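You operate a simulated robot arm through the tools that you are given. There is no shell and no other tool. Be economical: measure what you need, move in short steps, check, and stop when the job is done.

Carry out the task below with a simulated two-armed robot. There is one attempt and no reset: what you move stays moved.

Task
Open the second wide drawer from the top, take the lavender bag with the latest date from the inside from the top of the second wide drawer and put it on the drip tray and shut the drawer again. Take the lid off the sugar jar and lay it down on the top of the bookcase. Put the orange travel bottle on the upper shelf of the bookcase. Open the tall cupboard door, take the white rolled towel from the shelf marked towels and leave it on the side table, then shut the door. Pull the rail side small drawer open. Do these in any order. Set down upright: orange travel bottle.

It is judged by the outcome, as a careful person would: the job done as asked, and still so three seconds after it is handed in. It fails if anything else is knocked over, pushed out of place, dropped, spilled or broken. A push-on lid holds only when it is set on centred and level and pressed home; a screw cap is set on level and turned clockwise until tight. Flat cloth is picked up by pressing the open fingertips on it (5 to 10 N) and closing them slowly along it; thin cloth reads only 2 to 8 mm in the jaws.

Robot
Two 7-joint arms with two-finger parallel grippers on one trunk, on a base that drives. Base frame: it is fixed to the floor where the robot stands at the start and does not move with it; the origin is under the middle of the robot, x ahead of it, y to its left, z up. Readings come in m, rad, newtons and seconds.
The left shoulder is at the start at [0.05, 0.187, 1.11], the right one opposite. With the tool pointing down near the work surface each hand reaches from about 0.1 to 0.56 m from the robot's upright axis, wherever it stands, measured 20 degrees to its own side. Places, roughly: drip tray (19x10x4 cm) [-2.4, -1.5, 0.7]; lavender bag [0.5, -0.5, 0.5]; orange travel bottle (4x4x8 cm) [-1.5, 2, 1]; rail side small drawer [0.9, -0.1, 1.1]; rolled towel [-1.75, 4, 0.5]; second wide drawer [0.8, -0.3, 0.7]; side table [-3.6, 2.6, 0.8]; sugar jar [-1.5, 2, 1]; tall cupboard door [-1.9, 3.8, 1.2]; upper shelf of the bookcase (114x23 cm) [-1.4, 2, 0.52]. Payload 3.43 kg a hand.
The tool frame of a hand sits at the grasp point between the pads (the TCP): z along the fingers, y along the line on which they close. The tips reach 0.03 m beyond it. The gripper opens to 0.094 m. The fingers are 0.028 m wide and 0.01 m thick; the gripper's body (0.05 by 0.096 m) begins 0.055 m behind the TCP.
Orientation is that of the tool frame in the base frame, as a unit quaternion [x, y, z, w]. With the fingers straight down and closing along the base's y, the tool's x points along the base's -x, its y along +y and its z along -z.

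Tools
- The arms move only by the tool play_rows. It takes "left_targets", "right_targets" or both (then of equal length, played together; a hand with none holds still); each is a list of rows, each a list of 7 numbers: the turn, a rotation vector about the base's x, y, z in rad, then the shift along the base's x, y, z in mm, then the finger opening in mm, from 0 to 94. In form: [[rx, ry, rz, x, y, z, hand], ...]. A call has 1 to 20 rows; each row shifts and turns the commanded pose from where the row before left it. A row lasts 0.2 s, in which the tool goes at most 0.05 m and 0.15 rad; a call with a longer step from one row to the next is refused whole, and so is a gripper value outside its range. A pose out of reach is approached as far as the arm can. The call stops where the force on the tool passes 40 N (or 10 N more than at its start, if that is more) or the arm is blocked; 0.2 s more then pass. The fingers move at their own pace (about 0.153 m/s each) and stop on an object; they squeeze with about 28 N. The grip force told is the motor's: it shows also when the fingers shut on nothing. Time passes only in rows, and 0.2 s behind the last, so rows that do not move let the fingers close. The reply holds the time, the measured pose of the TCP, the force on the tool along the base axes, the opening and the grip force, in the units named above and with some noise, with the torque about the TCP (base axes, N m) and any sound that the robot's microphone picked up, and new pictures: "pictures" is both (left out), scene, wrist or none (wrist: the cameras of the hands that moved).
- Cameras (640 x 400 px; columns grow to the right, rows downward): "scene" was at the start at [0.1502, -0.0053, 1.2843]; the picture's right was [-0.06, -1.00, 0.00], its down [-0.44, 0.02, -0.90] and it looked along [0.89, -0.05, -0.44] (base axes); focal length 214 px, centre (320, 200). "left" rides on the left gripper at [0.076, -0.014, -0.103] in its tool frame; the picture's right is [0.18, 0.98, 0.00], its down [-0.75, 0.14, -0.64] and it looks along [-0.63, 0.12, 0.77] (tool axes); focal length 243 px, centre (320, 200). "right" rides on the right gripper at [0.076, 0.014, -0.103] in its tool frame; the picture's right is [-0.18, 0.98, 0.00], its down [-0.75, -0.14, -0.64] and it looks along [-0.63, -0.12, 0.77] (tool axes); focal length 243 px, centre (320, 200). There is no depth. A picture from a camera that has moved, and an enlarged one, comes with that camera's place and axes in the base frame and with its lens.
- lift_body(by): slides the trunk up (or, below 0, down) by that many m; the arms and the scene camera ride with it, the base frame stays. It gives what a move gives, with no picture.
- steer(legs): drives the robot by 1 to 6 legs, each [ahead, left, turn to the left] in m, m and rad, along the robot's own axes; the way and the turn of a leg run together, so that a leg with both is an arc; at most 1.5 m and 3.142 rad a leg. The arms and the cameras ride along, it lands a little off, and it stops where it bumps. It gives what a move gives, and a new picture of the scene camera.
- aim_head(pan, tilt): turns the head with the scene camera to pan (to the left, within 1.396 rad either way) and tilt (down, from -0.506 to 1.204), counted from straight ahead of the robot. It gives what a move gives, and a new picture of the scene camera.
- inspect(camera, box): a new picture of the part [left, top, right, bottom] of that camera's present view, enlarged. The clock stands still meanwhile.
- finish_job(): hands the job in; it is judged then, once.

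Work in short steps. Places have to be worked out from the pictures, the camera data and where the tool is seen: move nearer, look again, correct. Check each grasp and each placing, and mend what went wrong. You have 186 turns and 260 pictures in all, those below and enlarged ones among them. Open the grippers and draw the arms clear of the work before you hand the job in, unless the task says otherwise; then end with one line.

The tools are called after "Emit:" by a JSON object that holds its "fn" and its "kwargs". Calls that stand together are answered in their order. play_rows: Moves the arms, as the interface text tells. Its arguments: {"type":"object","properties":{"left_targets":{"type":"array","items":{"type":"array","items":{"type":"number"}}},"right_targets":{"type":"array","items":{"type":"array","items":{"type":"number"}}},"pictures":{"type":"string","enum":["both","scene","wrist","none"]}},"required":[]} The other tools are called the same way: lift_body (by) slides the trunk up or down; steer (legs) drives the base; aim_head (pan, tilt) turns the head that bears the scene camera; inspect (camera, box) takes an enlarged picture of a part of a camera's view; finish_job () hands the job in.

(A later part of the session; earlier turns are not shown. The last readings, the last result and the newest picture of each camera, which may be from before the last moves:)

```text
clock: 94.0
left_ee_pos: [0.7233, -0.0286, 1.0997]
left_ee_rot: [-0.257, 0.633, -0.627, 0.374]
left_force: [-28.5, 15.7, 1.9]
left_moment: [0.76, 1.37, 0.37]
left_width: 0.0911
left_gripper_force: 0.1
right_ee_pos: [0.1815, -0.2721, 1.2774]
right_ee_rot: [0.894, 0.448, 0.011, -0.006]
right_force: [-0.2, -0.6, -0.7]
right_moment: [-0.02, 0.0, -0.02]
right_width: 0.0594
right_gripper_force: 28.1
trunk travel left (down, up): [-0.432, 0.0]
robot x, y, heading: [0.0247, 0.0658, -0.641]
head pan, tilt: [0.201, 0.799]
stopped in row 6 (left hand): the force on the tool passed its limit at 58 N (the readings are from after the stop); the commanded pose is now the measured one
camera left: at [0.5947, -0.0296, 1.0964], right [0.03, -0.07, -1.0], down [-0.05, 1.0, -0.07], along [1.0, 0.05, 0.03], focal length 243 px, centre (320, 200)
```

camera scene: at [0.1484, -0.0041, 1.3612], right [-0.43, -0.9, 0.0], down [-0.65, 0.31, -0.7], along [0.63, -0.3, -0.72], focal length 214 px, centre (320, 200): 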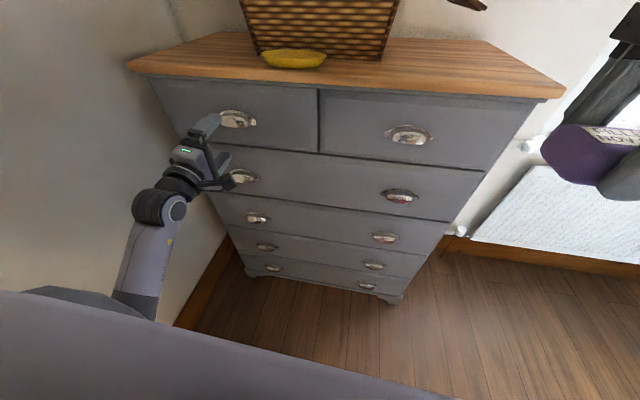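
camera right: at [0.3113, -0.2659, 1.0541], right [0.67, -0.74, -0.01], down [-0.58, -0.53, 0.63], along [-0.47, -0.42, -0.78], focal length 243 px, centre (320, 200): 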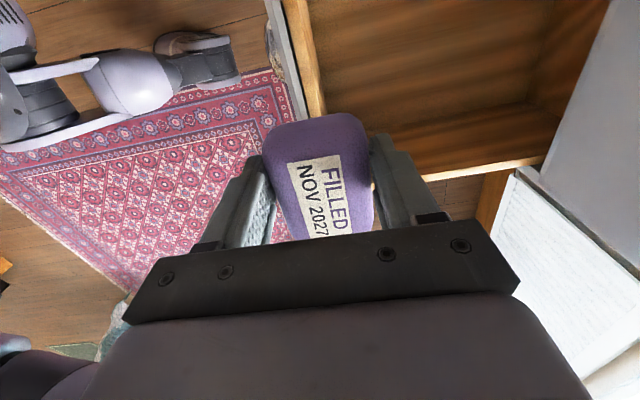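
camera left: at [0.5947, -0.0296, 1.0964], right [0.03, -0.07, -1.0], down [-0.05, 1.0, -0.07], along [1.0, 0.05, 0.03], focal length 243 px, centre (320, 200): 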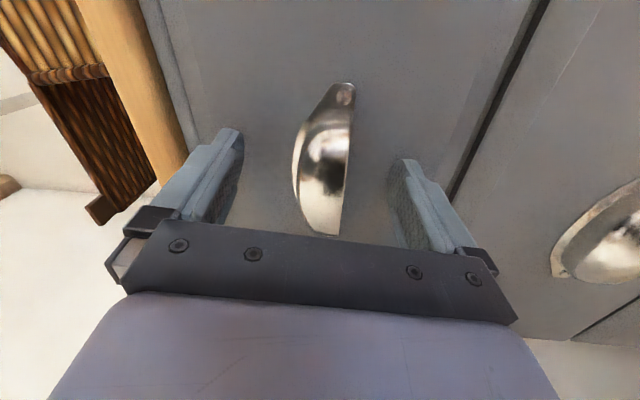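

Fingers straddle the cup and touch the board. I back off 5 mm and close.

Emit:
{"fn": "play_rows", "kwargs": {"left_targets": [[0, 0, 0, -4, 3, 0, 94], [0, 0, 0, 0, 0, 0, 60], [0, 0, 0, 0, 0, 0, 40], [0, 0, 0, 0, 0, 0, 20], [0, 0, 0, 0, 0, 0, 0], [0, 0, 0, 0, 0, 0, 0]], "pictures": "wrist"}}

```text
clock: 95.4
left_ee_pos: [0.7207, -0.03, 1.0997]
left_ee_rot: [-0.258, 0.631, -0.63, 0.372]
left_force: [1.2, -4.5, 11.1]
left_moment: [-1.51, 0.65, -0.88]
left_width: 0.0342
left_gripper_force: 44.7
right_ee_pos: [0.1864, -0.2755, 1.2751]
right_ee_rot: [0.894, 0.447, 0.011, -0.008]
right_force: [-1.2, 0.1, -0.1]
right_moment: [0.0, 0.01, -0.02]
right_width: 0.0594
right_gripper_force: 28.0
trunk travel left (down, up): [-0.432, 0.0]
robot x, y, heading: [0.0276, 0.0655, -0.642]
head pan, tilt: [0.201, 0.799]
camera left: at [0.594, -0.0298, 1.0968], right [0.03, -0.07, -1.0], down [-0.05, 1.0, -0.08], along [1.0, 0.05, 0.03], focal length 243 px, centre (320, 200)
```

left: 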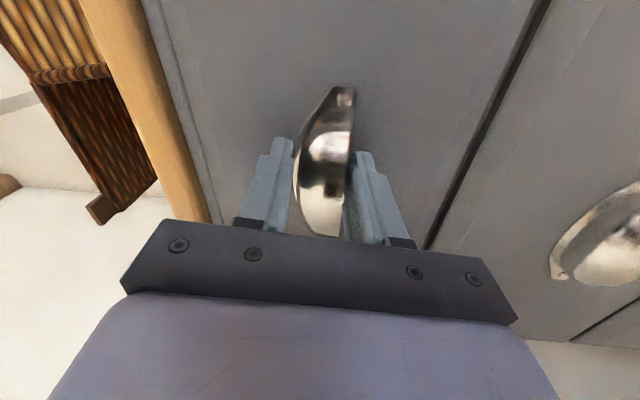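

Gripped. I pull the small drawer out about 0.17 m.

Emit:
{"fn": "play_rows", "kwargs": {"left_targets": [[0, 0, 0, -8.1, 5.8, 0, 0], [0, 0, 0, -8.1, 5.8, 0, 0], [0, 0, 0, -8.1, 5.8, 0, 0], [0, 0, 0, -8.1, 5.8, 0, 0], [0, 0, 0, -8.1, 5.8, 0, 0], [0, 0, 0, -8.1, 5.8, 0, 0], [0, 0, 0, -8.1, 5.8, 0, 0], [0, 0, 0, -8.1, 5.8, 0, 0], [0, 0, 0, -8.1, 5.8, 0, 0], [0, 0, 0, -8.1, 5.8, 0, 0], [0, 0, 0, -8.1, 5.8, 0, 0], [0, 0, 0, -8.1, 5.8, 0, 0], [0, 0, 0, -8.1, 5.8, 0, 0], [0, 0, 0, -8.1, 5.8, 0, 0], [0, 0, 0, -8.1, 5.8, 0, 0], [0, 0, 0, -8.1, 5.8, 0, 0], [0, 0, 0, -8.1, 5.8, 0, 0]], "pictures": "scene"}}

```text
clock: 99.0
left_ee_pos: [0.5842, 0.0712, 1.1005]
left_ee_rot: [-0.257, 0.63, -0.629, 0.375]
left_force: [3.5, 3.6, 22.6]
left_moment: [-1.07, 0.82, 1.04]
left_width: 0.0342
left_gripper_force: 45.0
right_ee_pos: [0.1829, -0.2742, 1.276]
right_ee_rot: [0.895, 0.447, 0.01, -0.007]
right_force: [0.3, -0.6, 1.0]
right_moment: [-0.01, -0.05, 0.01]
right_width: 0.0593
right_gripper_force: 27.9
trunk travel left (down, up): [-0.432, 0.0]
robot x, y, heading: [0.0262, 0.0652, -0.637]
head pan, tilt: [0.201, 0.799]
camera scene: at [0.1453, -0.0026, 1.3616], right [-0.42, -0.91, 0.0], down [-0.65, 0.3, -0.7], along [0.63, -0.3, -0.72], focal length 214 px, centre (320, 200)
```

scene: 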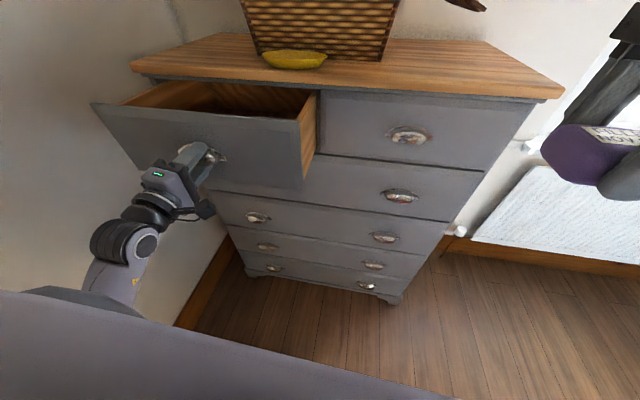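

It's open 0.17 m; I pull 5 cm more, release, and back away with the base.

Emit:
{"fn": "play_rows", "kwargs": {"left_targets": [[0, 0, 0, -8.1, 5.8, 0, 0], [0, 0, 0, -8.1, 5.8, 0, 0], [0, 0, 0, -8.1, 5.8, 0, 0], [0, 0, 0, -8.1, 5.8, 0, 0], [0, 0, 0, -8.1, 5.8, 0, 0], [0, 0, 0, 0, 0, 0, 50], [0, 0, 0, 0, 0, 0, 94], [0, 0, 0, 0, 0, 0, 94], [0, 0, 0, 0, 0, 0, 94]], "pictures": "none"}}

Emit:
{"fn": "steer", "kwargs": {"legs": [[-0.3, 0, 0]]}}

Emit:
{"fn": "aim_head", "kwargs": {"pan": 0.0, "tilt": 0.6}}

```text
clock: 101.0
left_ee_pos: [0.545, 0.0983, 1.097]
left_ee_rot: [-0.258, 0.634, -0.626, 0.373]
left_force: [-2.5, 1.0, -2.0]
left_moment: [0.05, 0.2, 0.04]
left_width: 0.0939
left_gripper_force: 0.1
right_ee_pos: [0.1854, -0.2758, 1.2769]
right_ee_rot: [0.895, 0.447, 0.009, -0.007]
right_force: [-0.4, 0.1, -0.8]
right_moment: [0.03, 0.02, 0.01]
right_width: 0.0593
right_gripper_force: 28.1
trunk travel left (down, up): [-0.432, 0.0]
robot x, y, heading: [0.027, 0.0656, -0.639]
head pan, tilt: [0.201, 0.799]
```

```text
clock: 103.0
left_ee_pos: [0.3048, 0.2776, 1.0974]
left_ee_rot: [-0.258, 0.633, -0.628, 0.373]
left_force: [-0.3, 1.2, -0.9]
left_moment: [0.0, -0.02, 0.0]
left_width: 0.0938
left_gripper_force: 0.0
right_ee_pos: [-0.056, -0.0954, 1.275]
right_ee_rot: [0.894, 0.448, 0.01, -0.007]
right_force: [-0.6, -0.5, 0.2]
right_moment: [-0.01, -0.04, 0.0]
right_width: 0.0593
right_gripper_force: 27.7
trunk travel left (down, up): [-0.432, 0.0]
robot x, y, heading: [-0.2136, 0.242, -0.635]
head pan, tilt: [0.201, 0.799]
camera scene: at [-0.0944, 0.1765, 1.3614], right [-0.42, -0.91, 0.0], down [-0.65, 0.3, -0.7], along [0.63, -0.3, -0.72], focal length 214 px, centre (320, 200)
```

scene: 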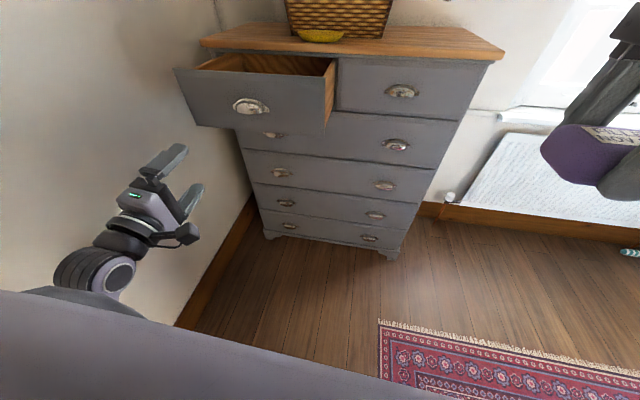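

```text
clock: 103.8
left_ee_pos: [0.3055, 0.2784, 1.0977]
left_ee_rot: [-0.26, 0.633, -0.626, 0.373]
left_force: [0.3, -0.3, 0.3]
left_moment: [0.01, 0.0, -0.02]
left_width: 0.094
left_gripper_force: 0.1
right_ee_pos: [-0.0555, -0.0971, 1.2763]
right_ee_rot: [0.894, 0.448, 0.01, -0.006]
right_force: [0.3, 0.6, -0.4]
right_moment: [-0.02, -0.02, 0.01]
right_width: 0.0596
right_gripper_force: 28.1
trunk travel left (down, up): [-0.432, 0.0]
robot x, y, heading: [-0.2135, 0.2461, -0.642]
head pan, tilt: [0.0, 0.6]
camera scene: at [-0.096, 0.1577, 1.3781], right [-0.6, -0.8, 0.0], down [-0.45, 0.34, -0.82], along [0.66, -0.49, -0.57], focal length 214 px, centre (320, 200)
```

scene: 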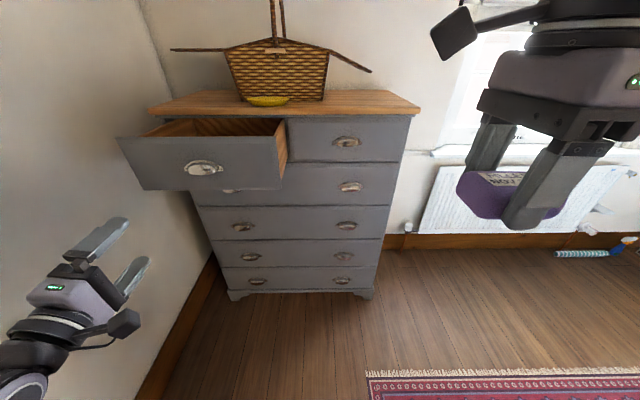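

The small drawer is open. I stow the left arm (pitch to tool-down, then neutral) before driving.

Emit:
{"fn": "play_rows", "kwargs": {"left_targets": [[0.085, 0.115, 0, 0, 0, 10, 94], [0.085, 0.115, 0, 0, 0, 10, 94], [0.085, 0.115, 0, 0, 0, 10, 94], [0.085, 0.115, 0, 0, 0, 10, 94], [0.085, 0.115, 0, 0, 0, 10, 94], [0.085, 0.115, 0, 0, 0, 10, 94], [0.085, 0.115, 0, 0, 0, 10, 94], [0.085, 0.115, 0, 0, 0, 10, 94], [0.085, 0.115, 0, 0, 0, 10, 94], [0.085, 0.115, 0, 0, 0, 10, 94], [0.085, 0.115, 0, 0, 0, 10, 94], [0, 0, 0, 0, 0, 0, 94]], "pictures": "none"}}

Emit:
{"fn": "aim_head", "kwargs": {"pan": -1.39, "tilt": 0.35}}

```text
clock: 106.4
left_ee_pos: [0.3318, 0.2748, 1.1958]
left_ee_rot: [-0.383, 0.923, -0.029, 0.01]
left_force: [0.1, 0.4, 0.2]
left_moment: [0.0, -0.01, 0.01]
left_width: 0.0942
left_gripper_force: 0.0
left hand out of reach, approached as far as the arm can: row 1, 2
right_ee_pos: [-0.0563, -0.0968, 1.2761]
right_ee_rot: [0.894, 0.447, 0.009, -0.007]
right_force: [0.7, -0.3, -0.5]
right_moment: [-0.01, -0.03, -0.01]
right_width: 0.0594
right_gripper_force: 27.8
trunk travel left (down, up): [-0.432, 0.0]
robot x, y, heading: [-0.2124, 0.2458, -0.637]
head pan, tilt: [0.0, 0.6]
```

```text
clock: 107.9
left_ee_pos: [0.3308, 0.2744, 1.1947]
left_ee_rot: [-0.382, 0.924, -0.029, 0.012]
left_force: [-0.2, 0.9, 0.1]
left_moment: [-0.01, -0.03, 0.02]
left_width: 0.0939
left_gripper_force: 0.1
right_ee_pos: [-0.0559, -0.0959, 1.2753]
right_ee_rot: [0.894, 0.448, 0.01, -0.006]
right_force: [0.2, 0.9, -0.5]
right_moment: [0.03, -0.04, -0.01]
right_width: 0.0593
right_gripper_force: 28.2
trunk travel left (down, up): [-0.432, 0.0]
robot x, y, heading: [-0.2118, 0.2469, -0.638]
head pan, tilt: [-1.389, 0.351]
camera scene: at [-0.208, 0.1267, 1.401], right [-0.9, 0.44, 0.0], down [0.15, 0.31, -0.94], along [-0.41, -0.84, -0.34], focal length 214 px, centre (320, 200)
```

scene: 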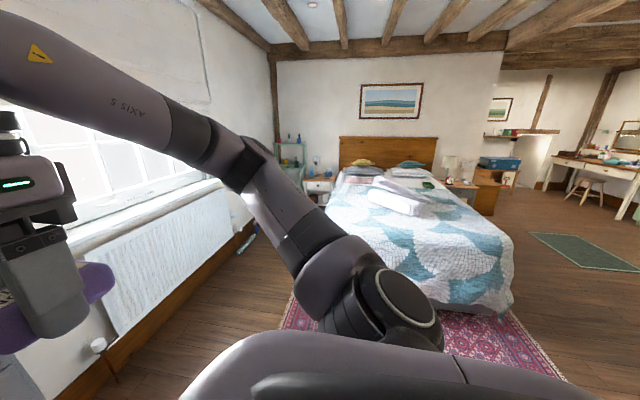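

I see a bed; the drip tray hint projects to about pixel (427,185). I zoom there and look further round.

Emit:
{"fn": "inspect", "kwargs": {"camera": "scene", "box": [300, 130, 540, 280]}}

Emit:
{"fn": "play_rows", "kwargs": {"left_targets": [[0, 0, -0.143, -20, -20, 15, 94], [0, 0, -0.143, -20, -20, 15, 94], [0, 0, -0.143, -20, -20, 15, 94], [0, 0, -0.143, -20, -20, 15, 94], [0, 0, -0.143, -20, -20, 15, 94], [0, 0, -0.143, -20, -20, 15, 94], [0, 0, -0.143, -20, -20, 15, 94], [0, 0, -0.143, 0, -20, 15, 94], [0, 0, -0.143, 0, 0, 15, 94], [0, 0, -0.143, 0, 0, 0, 94]], "pictures": "none"}}

```text
2.67 times, centred on (420, 205) of scene
camera zoom: at [-0.208, 0.1267, 1.401], right [-0.9, 0.44, 0.0], down [0.15, 0.31, -0.94], along [-0.41, -0.84, -0.34], focal length 572 px, centre (53, 187)
```

zoom: 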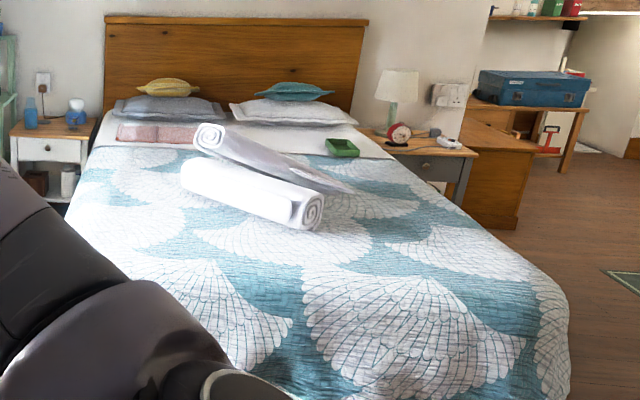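

```text
clock: 110.1
left_ee_pos: [0.1909, 0.1151, 1.3294]
left_ee_rot: [0.317, 0.948, -0.03, -0.01]
left_force: [-0.5, 0.2, 0.0]
left_moment: [0.01, -0.01, -0.01]
left_width: 0.0942
left_gripper_force: 0.1
right_ee_pos: [-0.0542, -0.0959, 1.2757]
right_ee_rot: [0.894, 0.448, 0.009, -0.007]
right_force: [0.0, -0.3, -0.3]
right_moment: [0.0, -0.02, -0.02]
right_width: 0.0595
right_gripper_force: 27.6
trunk travel left (down, up): [-0.432, 0.0]
robot x, y, heading: [-0.2094, 0.2446, -0.641]
head pan, tilt: [-1.389, 0.351]
```

The green tray on the bed (about (-2.44,-1.51,0.70)) is the drip tray; bed's open side is to the right. I turn to face along the bed and look to the right for obstacles.

Emit:
{"fn": "steer", "kwargs": {"legs": [[-0.1, 0, 0], [0, 0, -1.573]]}}

Emit:
{"fn": "aim_head", "kwargs": {"pan": -1.2, "tilt": 0.35}}

```text
clock: 115.1
left_ee_pos: [-0.4293, -0.099, 1.3298]
left_ee_rot: [0.896, 0.442, -0.014, -0.029]
left_force: [-0.8, 0.7, -0.9]
left_moment: [-0.02, 0.0, 0.02]
left_width: 0.0937
left_gripper_force: 0.0
right_ee_pos: [-0.6375, 0.15, 1.2756]
right_ee_rot: [0.947, -0.322, 0.011, 0.003]
right_force: [0.4, 0.1, -0.4]
right_moment: [-0.02, -0.01, 0.01]
right_width: 0.0593
right_gripper_force: 28.3
trunk travel left (down, up): [-0.432, 0.0]
robot x, y, heading: [-0.2916, 0.3027, -2.218]
head pan, tilt: [-1.389, 0.351]
camera scene: at [-0.4123, 0.2999, 1.401], right [0.45, 0.89, 0.0], down [0.31, -0.15, -0.94], along [-0.84, 0.42, -0.34], focal length 214 px, centre (320, 200)
```

scene: 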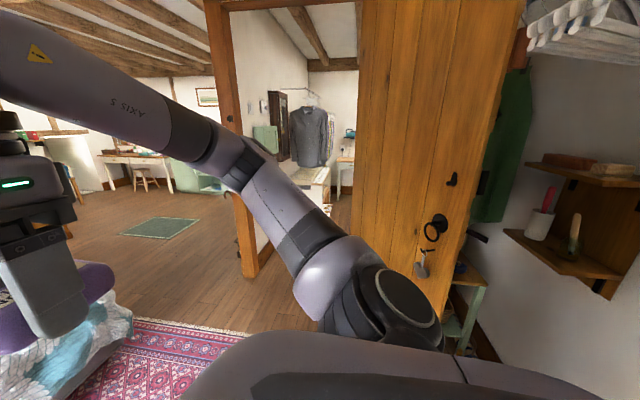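

```text
clock: 115.8
left_ee_pos: [-0.4279, -0.0981, 1.3311]
left_ee_rot: [0.896, 0.444, -0.014, -0.029]
left_force: [0.8, 0.7, 0.8]
left_moment: [-0.02, 0.03, 0.01]
left_width: 0.0941
left_gripper_force: 0.1
right_ee_pos: [-0.6364, 0.1501, 1.2756]
right_ee_rot: [0.947, -0.321, 0.011, 0.002]
right_force: [-0.2, -0.7, -0.3]
right_moment: [-0.02, -0.03, -0.03]
right_width: 0.0596
right_gripper_force: 27.8
trunk travel left (down, up): [-0.432, 0.0]
robot x, y, heading: [-0.2972, 0.3082, -2.225]
head pan, tilt: [-1.201, 0.351]
camera scene: at [-0.4186, 0.2836, 1.401], right [0.28, 0.96, 0.0], down [0.33, -0.09, -0.94], along [-0.9, 0.26, -0.34], focal length 214 px, centre (320, 200)
```

scene: 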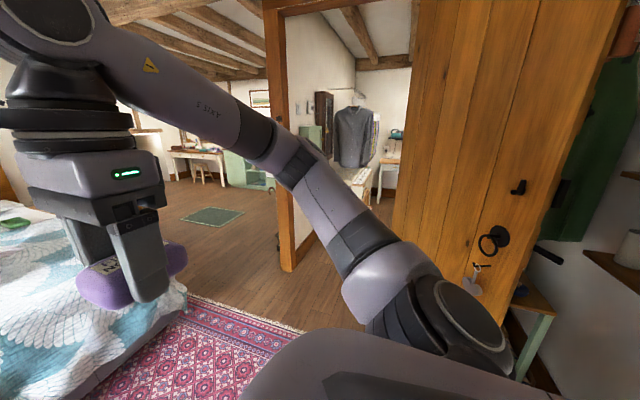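

There is a partition post and a doorway ahead-right. I move diagonally partway toward the gap between bed foot and post, then look again.

Emit:
{"fn": "steer", "kwargs": {"legs": [[0.7, -0.65, 0]]}}

Emit:
{"fn": "aim_head", "kwargs": {"pan": -0.7, "tilt": 0.6}}

Emit:
{"fn": "aim_head", "kwargs": {"pan": 0.0, "tilt": 0.7}}

```text
clock: 122.0
left_ee_pos: [-1.3707, -0.2666, 1.3299]
left_ee_rot: [0.897, 0.441, -0.014, -0.028]
left_force: [-1.2, 0.3, 0.5]
left_moment: [-0.01, 0.02, 0.0]
left_width: 0.094
left_gripper_force: 0.1
right_ee_pos: [-1.5762, -0.0177, 1.277]
right_ee_rot: [0.947, -0.322, 0.011, 0.002]
right_force: [-0.7, -0.4, 0.1]
right_moment: [0.0, -0.03, 0.0]
right_width: 0.0595
right_gripper_force: 28.0
trunk travel left (down, up): [-0.432, 0.0]
robot x, y, heading: [-1.233, 0.134, -2.22]
head pan, tilt: [-1.201, 0.351]
camera scene: at [-1.3595, 0.116, 1.4009], right [0.28, 0.96, 0.0], down [0.33, -0.1, -0.94], along [-0.9, 0.26, -0.34], focal length 214 px, centre (320, 200)
```

scene: 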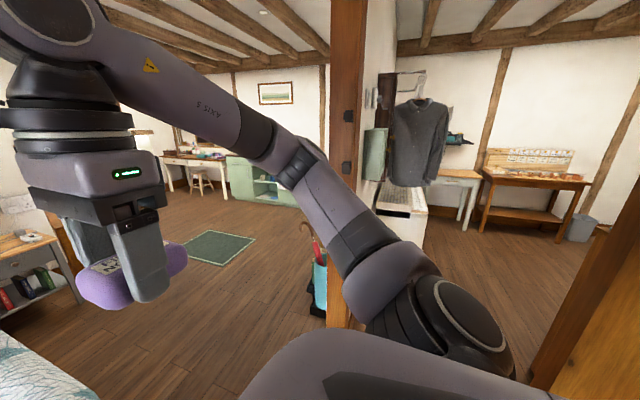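

```text
clock: 122.9
left_ee_pos: [-1.3707, -0.2664, 1.3302]
left_ee_rot: [0.897, 0.441, -0.014, -0.028]
left_force: [0.9, -0.2, 0.8]
left_moment: [0.02, 0.01, 0.0]
left_width: 0.0941
left_gripper_force: 0.0
right_ee_pos: [-1.5782, -0.018, 1.2758]
right_ee_rot: [0.947, -0.322, 0.012, 0.002]
right_force: [-0.2, 0.7, 1.2]
right_moment: [0.0, -0.01, 0.0]
right_width: 0.0595
right_gripper_force: 28.2
trunk travel left (down, up): [-0.432, 0.0]
robot x, y, heading: [-1.2359, 0.1364, -2.224]
head pan, tilt: [-0.7, 0.6]
camera scene: at [-1.3562, 0.071, 1.3782], right [-0.22, 0.98, 0.0], down [0.55, 0.12, -0.83], along [-0.81, -0.18, -0.56], focal length 214 px, centre (320, 200)
```

scene: 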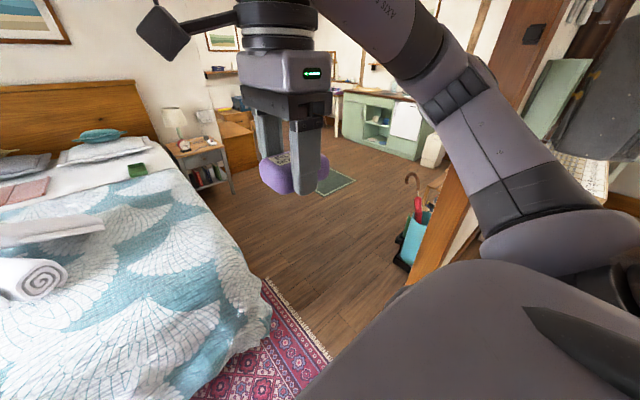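

```text
clock: 124.0
left_ee_pos: [-1.3699, -0.2658, 1.3302]
left_ee_rot: [0.897, 0.441, -0.014, -0.028]
left_force: [-0.5, -0.5, 0.3]
left_moment: [0.03, 0.02, 0.04]
left_width: 0.0942
left_gripper_force: 0.1
right_ee_pos: [-1.5785, -0.0172, 1.2761]
right_ee_rot: [0.947, -0.322, 0.012, 0.002]
right_force: [0.2, -0.7, -0.3]
right_moment: [0.0, -0.01, 0.0]
right_width: 0.0594
right_gripper_force: 27.6
trunk travel left (down, up): [-0.432, 0.0]
robot x, y, heading: [-1.2346, 0.1367, -2.221]
head pan, tilt: [0.0, 0.7]
camera scene: at [-1.3214, 0.0227, 1.3696], right [-0.79, 0.61, 0.0], down [0.39, 0.51, -0.77], along [-0.46, -0.61, -0.64], focal length 214 px, centre (320, 200)
```

scene: 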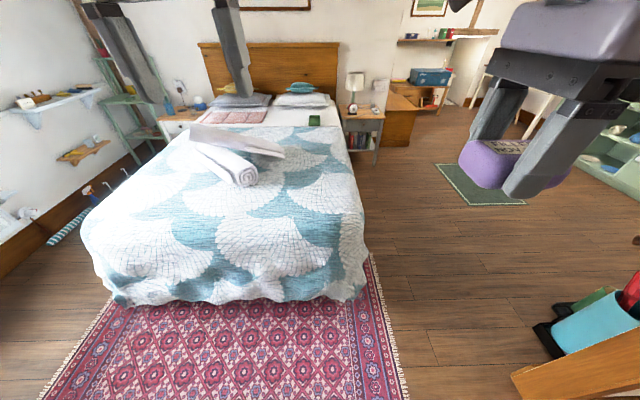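

Clear passage between bed foot and umbrella stand. I drive around to the bed's open side, then turn to face the tray.

Emit:
{"fn": "steer", "kwargs": {"legs": [[0.37, -0.58, 0], [0.6, -0.15, 0], [0.9, 0, 0], [0, 0, 1.577]]}}

Emit:
{"fn": "aim_head", "kwargs": {"pan": -0.2, "tilt": 0.75}}

```text
clock: 140.8
left_ee_pos: [-2.5475, -1.0449, 1.33]
left_ee_rot: [0.312, 0.95, -0.03, -0.01]
left_force: [-0.2, 0.0, -0.2]
left_moment: [0.01, 0.05, -0.03]
left_width: 0.0939
left_gripper_force: 0.1
right_ee_pos: [-2.7913, -1.258, 1.2753]
right_ee_rot: [0.893, 0.451, 0.009, -0.007]
right_force: [-1.0, 0.8, -0.9]
right_moment: [0.0, 0.0, -0.01]
right_width: 0.0593
right_gripper_force: 27.7
trunk travel left (down, up): [-0.432, 0.0]
robot x, y, heading: [-2.9538, -0.9159, -0.631]
head pan, tilt: [0.0, 0.7]
camera scene: at [-2.8371, -1.0028, 1.3696], right [-0.59, -0.81, 0.0], down [-0.52, 0.38, -0.76], along [0.62, -0.45, -0.64], focal length 214 px, centre (320, 200)
```

scene: 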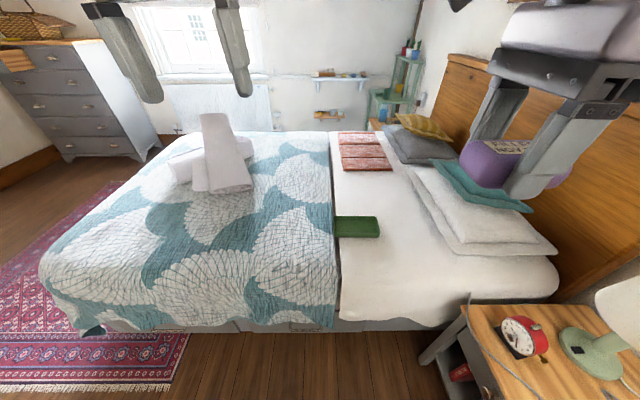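

```text
clock: 141.6
left_ee_pos: [-2.5465, -1.0449, 1.3302]
left_ee_rot: [0.312, 0.95, -0.03, -0.01]
left_force: [-0.7, -0.5, -0.2]
left_moment: [-0.05, 0.01, -0.04]
left_width: 0.0938
left_gripper_force: 0.0
right_ee_pos: [-2.7915, -1.2582, 1.276]
right_ee_rot: [0.892, 0.451, 0.009, -0.007]
right_force: [-0.6, -0.4, -0.1]
right_moment: [-0.02, -0.04, 0.01]
right_width: 0.0594
right_gripper_force: 28.0
trunk travel left (down, up): [-0.432, 0.0]
robot x, y, heading: [-2.9511, -0.9198, -0.632]
head pan, tilt: [-0.201, 0.75]
camera scene: at [-2.8499, -1.014, 1.3653], right [-0.74, -0.67, 0.0], down [-0.46, 0.5, -0.73], along [0.49, -0.54, -0.68], focal length 214 px, centre (320, 200)
```

scene: 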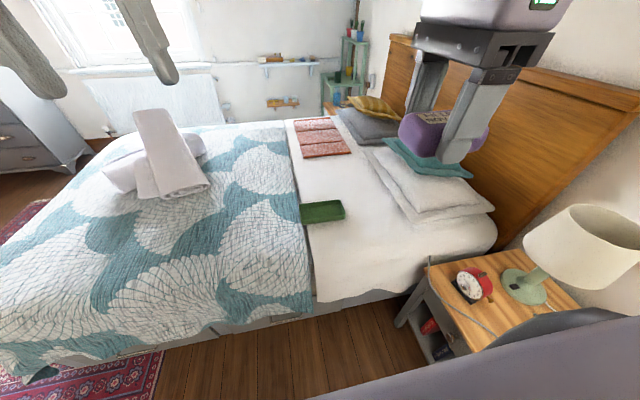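

Tray centre ≈ (-2.42,-1.50,0.70), 0.77 m ahead and 0.15 m right; bed edge is ~0.47 m ahead. I drive 0.18 m forward and lower the trunk.

Emit:
{"fn": "steer", "kwargs": {"legs": [[0.18, 0, 0]]}}

Emit:
{"fn": "lift_body", "kwargs": {"by": -0.22}}

```text
clock: 143.1
left_ee_pos: [-2.4016, -1.1522, 1.3297]
left_ee_rot: [0.313, 0.949, -0.03, -0.01]
left_force: [0.4, -1.1, 0.2]
left_moment: [0.01, 0.05, 0.0]
left_width: 0.094
left_gripper_force: 0.0
right_ee_pos: [-2.6452, -1.3647, 1.274]
right_ee_rot: [0.893, 0.45, 0.009, -0.007]
right_force: [0.3, 0.2, 0.0]
right_moment: [-0.02, 0.04, 0.0]
right_width: 0.0592
right_gripper_force: 28.2
trunk travel left (down, up): [-0.432, 0.0]
robot x, y, heading: [-2.8083, -1.0258, -0.631]
head pan, tilt: [-0.201, 0.75]
camera scene: at [-2.7042, -1.1208, 1.3652], right [-0.74, -0.67, 0.0], down [-0.46, 0.5, -0.73], along [0.49, -0.54, -0.68], focal length 214 px, centre (320, 200)
```

scene: 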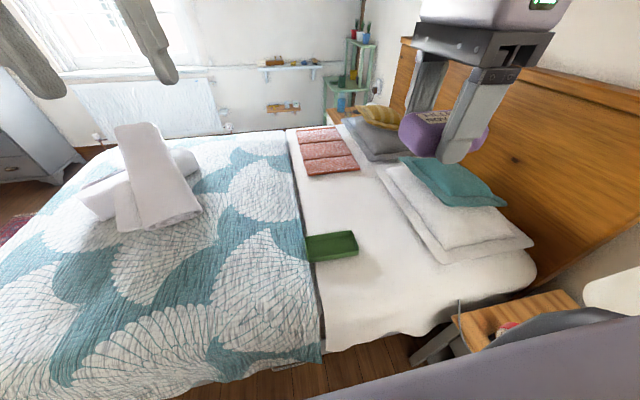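

```text
clock: 145.4
left_ee_pos: [-2.4025, -1.1521, 1.1101]
left_ee_rot: [0.313, 0.949, -0.029, -0.01]
left_force: [0.7, 0.2, -0.4]
left_moment: [0.01, -0.02, 0.01]
left_width: 0.0937
left_gripper_force: 0.1
right_ee_pos: [-2.6467, -1.3646, 1.0559]
right_ee_rot: [0.893, 0.451, 0.009, -0.007]
right_force: [-0.3, 0.0, -0.7]
right_moment: [0.02, 0.01, -0.03]
right_width: 0.0597
right_gripper_force: 28.0
trunk travel left (down, up): [-0.212, 0.22]
robot x, y, heading: [-2.81, -1.0216, -0.633]
head pan, tilt: [-0.201, 0.75]
```

Move the bag horizontally to above the tray.

Emit:
{"fn": "play_rows", "kwargs": {"right_targets": [[0, 0, 0, 37, -21.7, -20, 10], [0, 0, 0, 37, -21.7, -20, 10], [0, 0, 0, 37, -21.7, -20, 10], [0, 0, 0, 37, -21.7, -20, 10], [0, 0, 0, 37, -21.7, -20, 10], [0, 0, 0, 37, -21.7, -20, 10], [0, 0, 0, 0, 0, 0, 10]], "pictures": "both"}}

```text
clock: 147.0
left_ee_pos: [-2.403, -1.1525, 1.1116]
left_ee_rot: [0.313, 0.949, -0.03, -0.01]
left_force: [1.0, 0.6, 0.5]
left_moment: [0.0, 0.03, -0.01]
left_width: 0.0944
left_gripper_force: 0.0
right_ee_pos: [-2.4247, -1.4949, 0.9362]
right_ee_rot: [0.892, 0.451, 0.009, -0.006]
right_force: [0.1, -0.5, -0.9]
right_moment: [0.0, -0.02, -0.02]
right_width: 0.0594
right_gripper_force: 28.4
trunk travel left (down, up): [-0.212, 0.22]
robot x, y, heading: [-2.8078, -1.0246, -0.633]
head pan, tilt: [-0.201, 0.75]
camera scene: at [-2.7048, -1.1204, 1.1453], right [-0.74, -0.67, 0.0], down [-0.46, 0.5, -0.73], along [0.49, -0.54, -0.68], focal length 214 px, centre (320, 200)
camera right: at [-2.3684, -1.4425, 1.0409], right [0.68, -0.73, -0.01], down [-0.57, -0.54, 0.63], along [-0.46, -0.42, -0.78], focal length 243 px, centre (320, 200)
```

scene: 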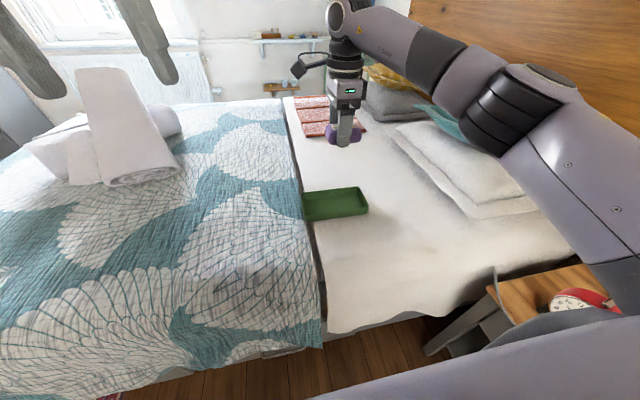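
right: 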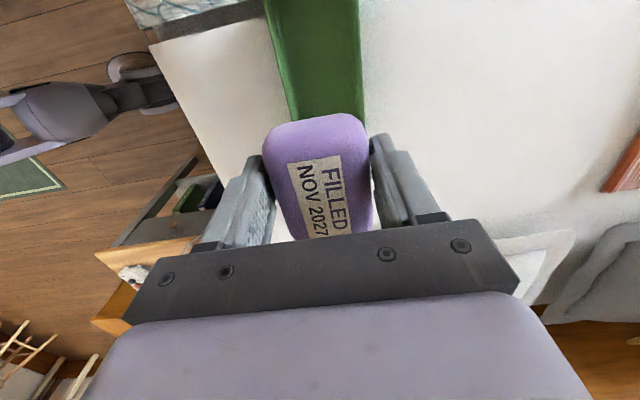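

Bag is centred over the tray across its width. I descend to just above it.

Emit:
{"fn": "play_rows", "kwargs": {"right_targets": [[0, 0, 0, 0, 0, -40, 10], [0, 0, 0, 0, 0, -40, 10], [0, 0, 0, 0, 0, -40, 10], [0, 0, 0, 0, 0, -40, 10], [0, 0, 0, 0, 0, -20, 10], [0, 0, 0, 0, 0, 0, 10]], "pictures": "both"}}

```text
clock: 148.4
left_ee_pos: [-2.4024, -1.1534, 1.1089]
left_ee_rot: [0.314, 0.949, -0.03, -0.01]
left_force: [0.0, -0.1, -0.3]
left_moment: [0.01, -0.03, 0.01]
left_width: 0.0938
left_gripper_force: 0.1
right_ee_pos: [-2.4265, -1.495, 0.7558]
right_ee_rot: [0.892, 0.451, 0.01, -0.007]
right_force: [-1.1, -0.7, -0.1]
right_moment: [-0.04, 0.0, -0.01]
right_width: 0.059
right_gripper_force: 28.3
trunk travel left (down, up): [-0.212, 0.22]
robot x, y, heading: [-2.8098, -1.0232, -0.632]
head pan, tilt: [-0.201, 0.75]
camera scene: at [-2.7047, -1.1204, 1.1453], right [-0.74, -0.67, 0.0], down [-0.46, 0.5, -0.73], along [0.49, -0.54, -0.68], focal length 214 px, centre (320, 200)
camera right: at [-2.3702, -1.4427, 0.8614], right [0.68, -0.73, -0.01], down [-0.57, -0.54, 0.62], along [-0.46, -0.42, -0.78], focal length 243 px, centre (320, 200)
```

scene: 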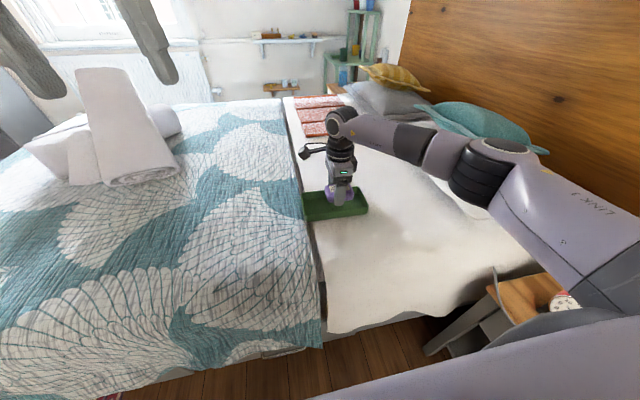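
right: 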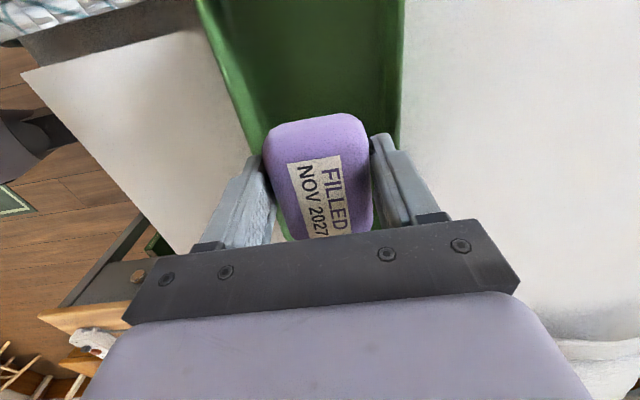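

Centred. I lower in small steps and watch for contact.

Emit:
{"fn": "play_rows", "kwargs": {"right_targets": [[0, 0, 0, 0, 0, -8, 10], [0, 0, 0, 0, 0, -8, 10], [0, 0, 0, 0, 0, -6, 10], [0, 0, 0, 0, 0, -5, 10], [0, 0, 0, 0, 0, -5, 10], [0, 0, 0, 0, 0, 0, 10]], "pictures": "both"}}

```text
clock: 149.8
left_ee_pos: [-2.4018, -1.1522, 1.1096]
left_ee_rot: [0.313, 0.949, -0.03, -0.009]
left_force: [-0.4, 0.0, 0.2]
left_moment: [-0.01, 0.01, 0.01]
left_width: 0.094
left_gripper_force: 0.1
right_ee_pos: [-2.4248, -1.4948, 0.7232]
right_ee_rot: [0.892, 0.451, 0.009, -0.007]
right_force: [1.0, -0.4, -0.5]
right_moment: [-0.01, 0.0, 0.01]
right_width: 0.0593
right_gripper_force: 28.0
trunk travel left (down, up): [-0.212, 0.22]
robot x, y, heading: [-2.8057, -1.0229, -0.635]
head pan, tilt: [-0.201, 0.75]
camera scene: at [-2.7047, -1.1204, 1.1453], right [-0.74, -0.67, 0.0], down [-0.46, 0.5, -0.73], along [0.49, -0.54, -0.68], focal length 214 px, centre (320, 200)
camera right: at [-2.3695, -1.4431, 0.8288], right [0.68, -0.73, -0.01], down [-0.57, -0.54, 0.62], along [-0.46, -0.42, -0.78], focal length 243 px, centre (320, 200)
```

scene: 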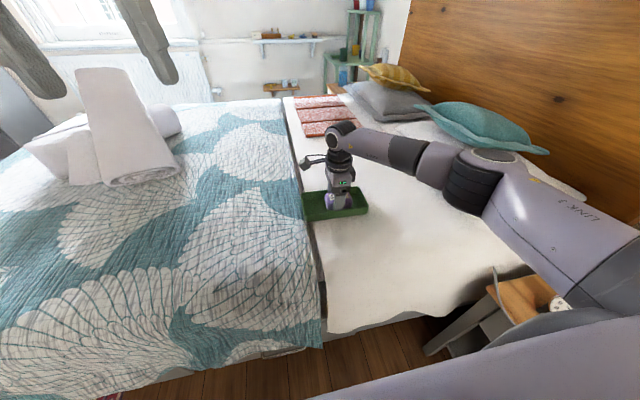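
right: 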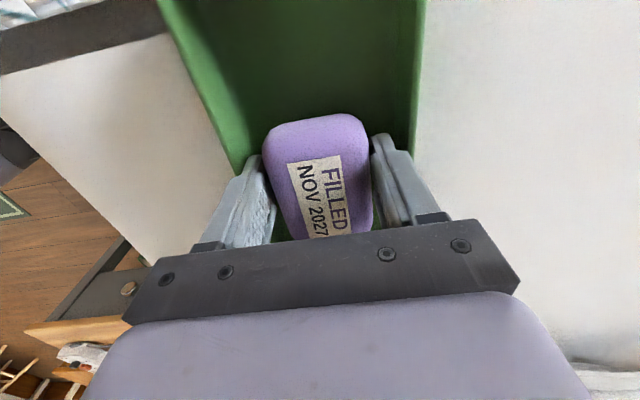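

Fingers are inside the tray width; the bag is a bit to the head side, so I shift 15 mm along the tray and lower further.

Emit:
{"fn": "play_rows", "kwargs": {"right_targets": [[0, 0, 0, 9, 12, 0, 10], [0, 0, 0, 0, 0, -5, 10], [0, 0, 0, 0, 0, -5, 10], [0, 0, 0, 0, 0, -5, 10], [0, 0, 0, 0, 0, -4, 10], [0, 0, 0, 0, 0, -4, 10]], "pictures": "wrist"}}

```text
clock: 151.0
left_ee_pos: [-2.4039, -1.1524, 1.1094]
left_ee_rot: [0.314, 0.949, -0.03, -0.009]
left_force: [0.2, -0.3, 0.6]
left_moment: [-0.06, 0.02, 0.01]
left_width: 0.0938
left_gripper_force: 0.1
right_ee_pos: [-2.414, -1.4833, 0.7144]
right_ee_rot: [0.893, 0.45, 0.014, -0.003]
right_force: [-3.2, 2.2, 15.3]
right_moment: [-0.01, 0.27, 0.01]
right_width: 0.0593
right_gripper_force: 27.9
trunk travel left (down, up): [-0.212, 0.22]
robot x, y, heading: [-2.8079, -1.0255, -0.63]
head pan, tilt: [-0.201, 0.75]
stopped in row 6 (right hand): the force on the tool passed its limit at 43 N (the readings are from after the stop); the commanded pose is now the measured one
camera right: at [-2.3594, -1.4316, 0.8205], right [0.68, -0.73, 0.0], down [-0.58, -0.53, 0.62], along [-0.45, -0.42, -0.79], focal length 243 px, centre (320, 200)
```

right: 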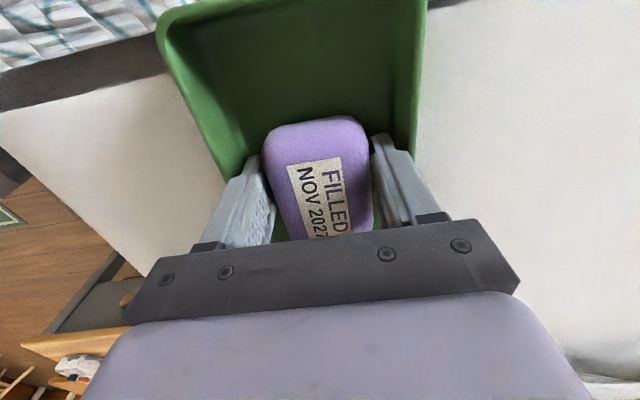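

Contact with the tray bottom. I open only slightly (so the fingers don't push the tray walls) and lift straight up.

Emit:
{"fn": "play_rows", "kwargs": {"right_targets": [[0, 0, 0, 0, 0, 2, 64], [0, 0, 0, 0, 0, 0, 66], [0, 0, 0, 0, 0, 0, 66], [0, 0, 0, 0, 0, 15, 66], [0, 0, 0, 0, 0, 25, 66], [0, 0, 0, 0, 0, 40, 66], [0, 0, 0, 0, 0, 40, 66], [0, 0, 0, 0, 0, 40, 66]], "pictures": "both"}}

```text
clock: 152.8
left_ee_pos: [-2.4029, -1.1514, 1.1105]
left_ee_rot: [0.313, 0.949, -0.03, -0.009]
left_force: [-0.5, 0.2, -0.8]
left_moment: [0.01, 0.0, -0.01]
left_width: 0.094
left_gripper_force: 0.1
right_ee_pos: [-2.413, -1.4852, 0.8734]
right_ee_rot: [0.892, 0.451, 0.014, -0.004]
right_force: [-0.3, -0.1, 0.2]
right_moment: [-0.03, 0.03, 0.0]
right_width: 0.0659
right_gripper_force: 0.1
trunk travel left (down, up): [-0.212, 0.22]
robot x, y, heading: [-2.805, -1.0237, -0.632]
head pan, tilt: [-0.201, 0.75]
camera scene: at [-2.705, -1.1202, 1.1453], right [-0.74, -0.67, 0.0], down [-0.46, 0.5, -0.73], along [0.49, -0.54, -0.68], focal length 214 px, centre (320, 200)
camera right: at [-2.3591, -1.4326, 0.9792], right [0.68, -0.73, 0.0], down [-0.57, -0.53, 0.62], along [-0.45, -0.42, -0.78], focal length 243 px, centre (320, 200)
```

scene: 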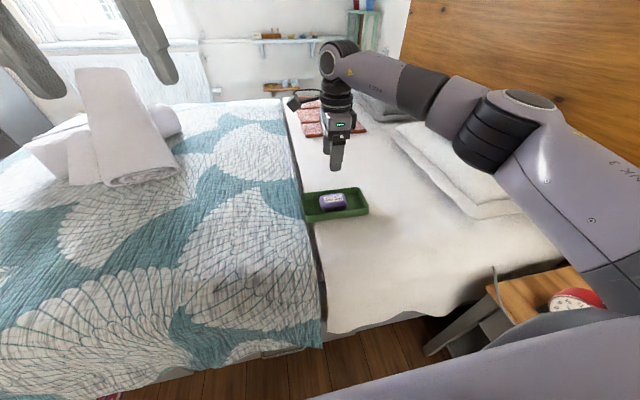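
right: 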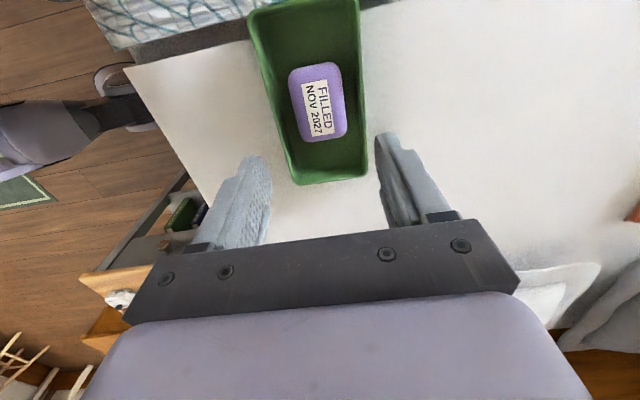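

The NOV 2027 bag sits in the drip tray. I retract the right arm to neutral.

Emit:
{"fn": "play_rows", "kwargs": {"right_targets": [[0, 0, 0, 0, 0, 40, 94], [0, 0, 0, 0, 0, 40, 94], [0, 0, 0.143, -20, 14, 40, 94], [0, 0, 0.143, -20, 14, 40, 94], [0, 0, 0.143, -20, 14, 40, 94], [0, 0, 0.143, -20, 14, 40, 94], [0, 0, 0.143, -20, 14, 20, 94], [0, 0, 0.143, -20, 14, 0, 94], [0, 0, 0.143, -20, 14, 0, 94], [0, 0, 0.143, -20, 14, 0, 94], [0, 0, 0.143, -20, 14, 0, 94], [0, 0, 0.143, 0, 0, 0, 94], [0, 0, 0.143, 0, 0, 0, 94]], "pictures": "none"}}

Emit:
{"fn": "steer", "kwargs": {"legs": [[-0.3, 0, 0], [0, 0, 1.9]]}}

Emit:
{"fn": "aim_head", "kwargs": {"pan": 0.6, "tilt": 0.4}}

```text
clock: 155.6
left_ee_pos: [-2.403, -1.1539, 1.1103]
left_ee_rot: [0.313, 0.949, -0.029, -0.01]
left_force: [-0.7, 0.1, -0.3]
left_moment: [0.02, 0.02, -0.02]
left_width: 0.0942
left_gripper_force: 0.0
right_ee_pos: [-2.5937, -1.3582, 1.1331]
right_ee_rot: [0.31, 0.951, 0.006, -0.012]
right_force: [-0.2, 0.2, -1.3]
right_moment: [0.06, 0.01, -0.02]
right_width: 0.0937
right_gripper_force: 0.1
trunk travel left (down, up): [-0.212, 0.22]
robot x, y, heading: [-2.8085, -1.0267, -0.636]
head pan, tilt: [-0.201, 0.75]
```

```text
clock: 162.2
left_ee_pos: [-3.058, -0.4199, 1.1097]
left_ee_rot: [-0.585, 0.81, -0.026, 0.019]
left_force: [-0.1, 0.2, -0.6]
left_moment: [-0.02, 0.03, -0.01]
left_width: 0.0941
left_gripper_force: 0.1
right_ee_pos: [-2.8023, -0.5385, 1.1336]
right_ee_rot: [-0.587, 0.81, -0.006, -0.013]
right_force: [0.3, 0.2, 0.7]
right_moment: [-0.01, 0.03, -0.01]
right_width: 0.0943
right_gripper_force: 0.1
trunk travel left (down, up): [-0.212, 0.22]
robot x, y, heading: [-3.0516, -0.8481, 1.262]
head pan, tilt: [-0.201, 0.75]
camera scene: at [-2.9927, -0.7189, 1.1453], right [0.87, -0.49, 0.0], down [-0.34, -0.59, -0.73], along [0.36, 0.64, -0.68], focal length 214 px, centre (320, 200)
```

scene: 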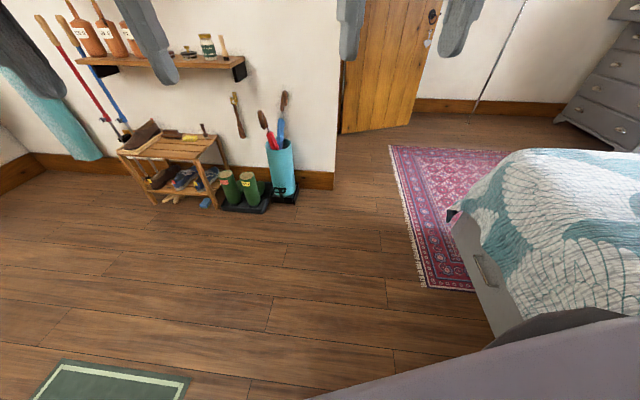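

```text
clock: 163.3
left_ee_pos: [-3.057, -0.421, 1.1102]
left_ee_rot: [-0.585, 0.81, -0.025, 0.018]
left_force: [-0.6, -0.2, -0.4]
left_moment: [0.01, -0.04, 0.0]
left_width: 0.0937
left_gripper_force: 0.0
right_ee_pos: [-2.8023, -0.5389, 1.1325]
right_ee_rot: [-0.587, 0.809, -0.006, -0.013]
right_force: [-0.3, -0.4, -0.2]
right_moment: [0.0, 0.02, -0.01]
right_width: 0.0939
right_gripper_force: 0.0
trunk travel left (down, up): [-0.212, 0.22]
robot x, y, heading: [-3.0457, -0.8462, 1.256]
head pan, tilt: [0.6, 0.4]
camera scene: at [-3.0595, -0.7022, 1.1764], right [0.96, 0.28, 0.0], down [0.11, -0.37, -0.92], along [-0.26, 0.88, -0.39], focal length 214 px, centre (320, 200)
```

scene: 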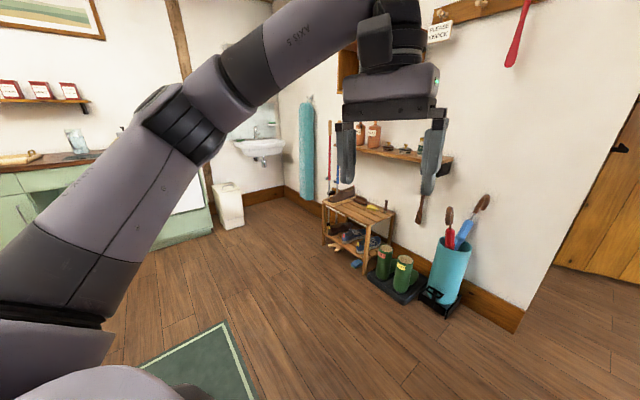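

The other room lies through a doorway between the post (≈(-2.22,0.43)) and the door hinge (≈(-1.59,1.24)). I turn to face through it and strafe back past the bed to the doorway.

Emit:
{"fn": "steer", "kwargs": {"legs": [[0, 0, 1.242], [-0.2, -0.3, 0], [0, -1.25, 0], [-0.15, -0.48, 0]]}}

Emit:
{"fn": "aim_head", "kwargs": {"pan": 0, "tilt": 0.4}}

```text
clock: 176.3
left_ee_pos: [-2.6375, 0.0452, 1.1125]
left_ee_rot: [0.949, -0.312, 0.008, -0.036]
left_force: [-0.3, -0.4, 0.3]
left_moment: [0.05, -0.05, -0.01]
left_width: 0.0941
left_gripper_force: 0.0
right_ee_pos: [-2.4539, 0.2369, 1.1332]
right_ee_rot: [0.955, -0.294, 0.018, -0.009]
right_force: [-0.3, 0.1, -0.4]
right_moment: [0.01, 0.0, 0.0]
right_width: 0.0944
right_gripper_force: 0.0
trunk travel left (down, up): [-0.212, 0.22]
robot x, y, heading: [-2.2283, -0.0742, 2.518]
head pan, tilt: [0.6, 0.4]
stopped in leg 3: the robot was blocked; the commanded pose is now the measured one
camera scene: at [-2.3708, -0.0458, 1.1772], right [0.03, 1.0, 0.01], down [0.39, 0.0, -0.92], along [-0.92, 0.03, -0.39], focal length 214 px, centre (320, 200)
```

scene: 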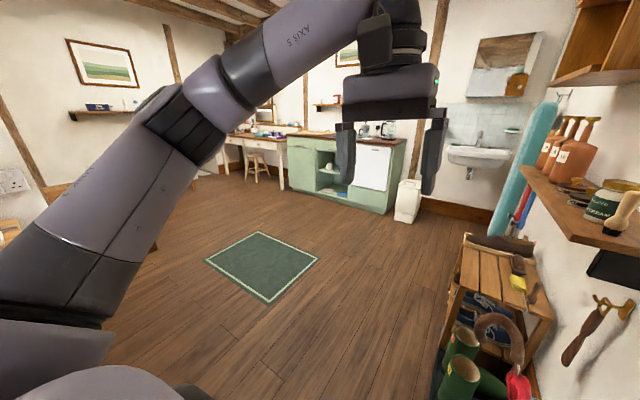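

```text
clock: 177.3
left_ee_pos: [-2.6377, 0.0457, 1.1118]
left_ee_rot: [0.95, -0.311, 0.008, -0.037]
left_force: [0.7, -0.3, 0.3]
left_moment: [0.01, 0.03, 0.01]
left_width: 0.0938
left_gripper_force: 0.0
right_ee_pos: [-2.4523, 0.2369, 1.1318]
right_ee_rot: [0.955, -0.296, 0.018, -0.011]
right_force: [-0.7, -0.5, -0.2]
right_moment: [-0.03, 0.0, 0.02]
right_width: 0.0941
right_gripper_force: 0.0
trunk travel left (down, up): [-0.212, 0.22]
robot x, y, heading: [-2.2314, -0.071, 2.511]
head pan, tilt: [0.0, 0.4]
camera scene: at [-2.3535, 0.0061, 1.1773], right [0.59, 0.81, 0.01], down [0.32, -0.22, -0.92], along [-0.74, 0.55, -0.38], focal length 214 px, centre (320, 200)
```

scene: 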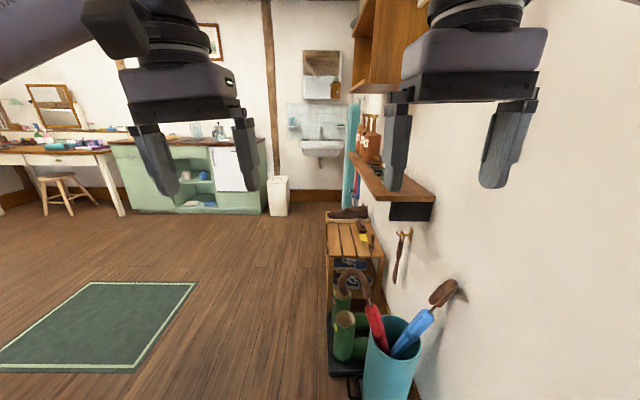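

Blocked at the wall end, probably by the right hand/arm. I move away to the left, then turn the long way round so the arms point along the travel direction (clear of the wall).

Emit:
{"fn": "steer", "kwargs": {"legs": [[-0.03, 0.15, 0], [0, 0, 2.35], [0, 0, 2.35]]}}

Emit:
{"fn": "aim_head", "kwargs": {"pan": 0.5, "tilt": 0.5}}

```text
clock: 190.4
left_ee_pos: [-2.161, 0.1963, 1.1111]
left_ee_rot: [-0.447, 0.894, -0.028, 0.014]
left_force: [-0.4, 0.6, 0.5]
left_moment: [-0.02, 0.02, 0.01]
left_width: 0.0942
left_gripper_force: 0.1
right_ee_pos: [-1.9683, 0.0102, 1.1297]
right_ee_rot: [-0.46, 0.888, -0.015, -0.012]
right_force: [-0.4, -0.4, 0.7]
right_moment: [-0.01, 0.03, 0.06]
right_width: 0.0939
right_gripper_force: 0.0
trunk travel left (down, up): [-0.212, 0.22]
robot x, y, heading: [-2.2935, -0.209, 0.928]
head pan, tilt: [0.0, 0.4]
camera scene: at [-2.2024, -0.0874, 1.1764], right [0.8, -0.6, 0.0], down [-0.23, -0.31, -0.92], along [0.55, 0.74, -0.39], focal length 214 px, centre (320, 200)
```

scene: 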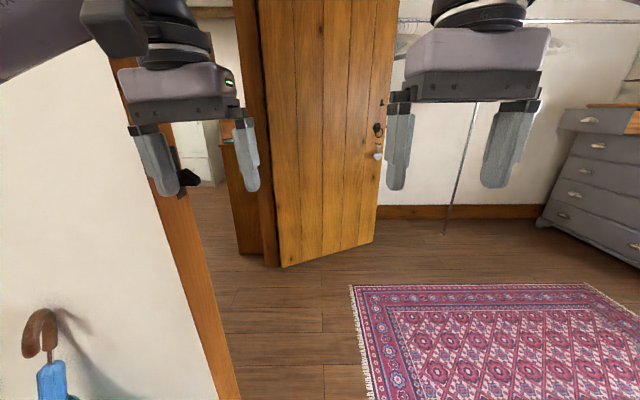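

```text
clock: 191.3
left_ee_pos: [-2.162, 0.1961, 1.1107]
left_ee_rot: [-0.447, 0.894, -0.029, 0.014]
left_force: [0.1, 0.1, -0.4]
left_moment: [-0.04, 0.02, -0.03]
left_width: 0.0939
left_gripper_force: 0.1
right_ee_pos: [-1.9684, 0.0084, 1.1298]
right_ee_rot: [-0.459, 0.888, -0.014, -0.012]
right_force: [0.5, -0.3, -0.2]
right_moment: [-0.01, -0.02, -0.02]
right_width: 0.0941
right_gripper_force: 0.0
trunk travel left (down, up): [-0.212, 0.22]
robot x, y, heading: [-2.2949, -0.2065, 0.932]
head pan, tilt: [0.499, 0.499]
camera scene: at [-2.2449, -0.0716, 1.1673], right [0.99, -0.14, 0.0], down [-0.07, -0.47, -0.88], along [0.12, 0.87, -0.48], focal length 214 px, centre (320, 200)
```

scene: 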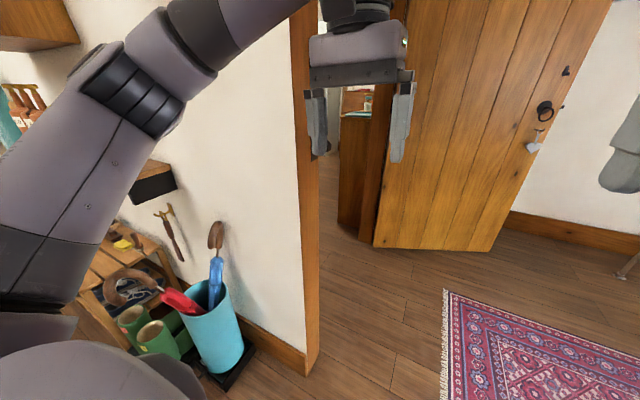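

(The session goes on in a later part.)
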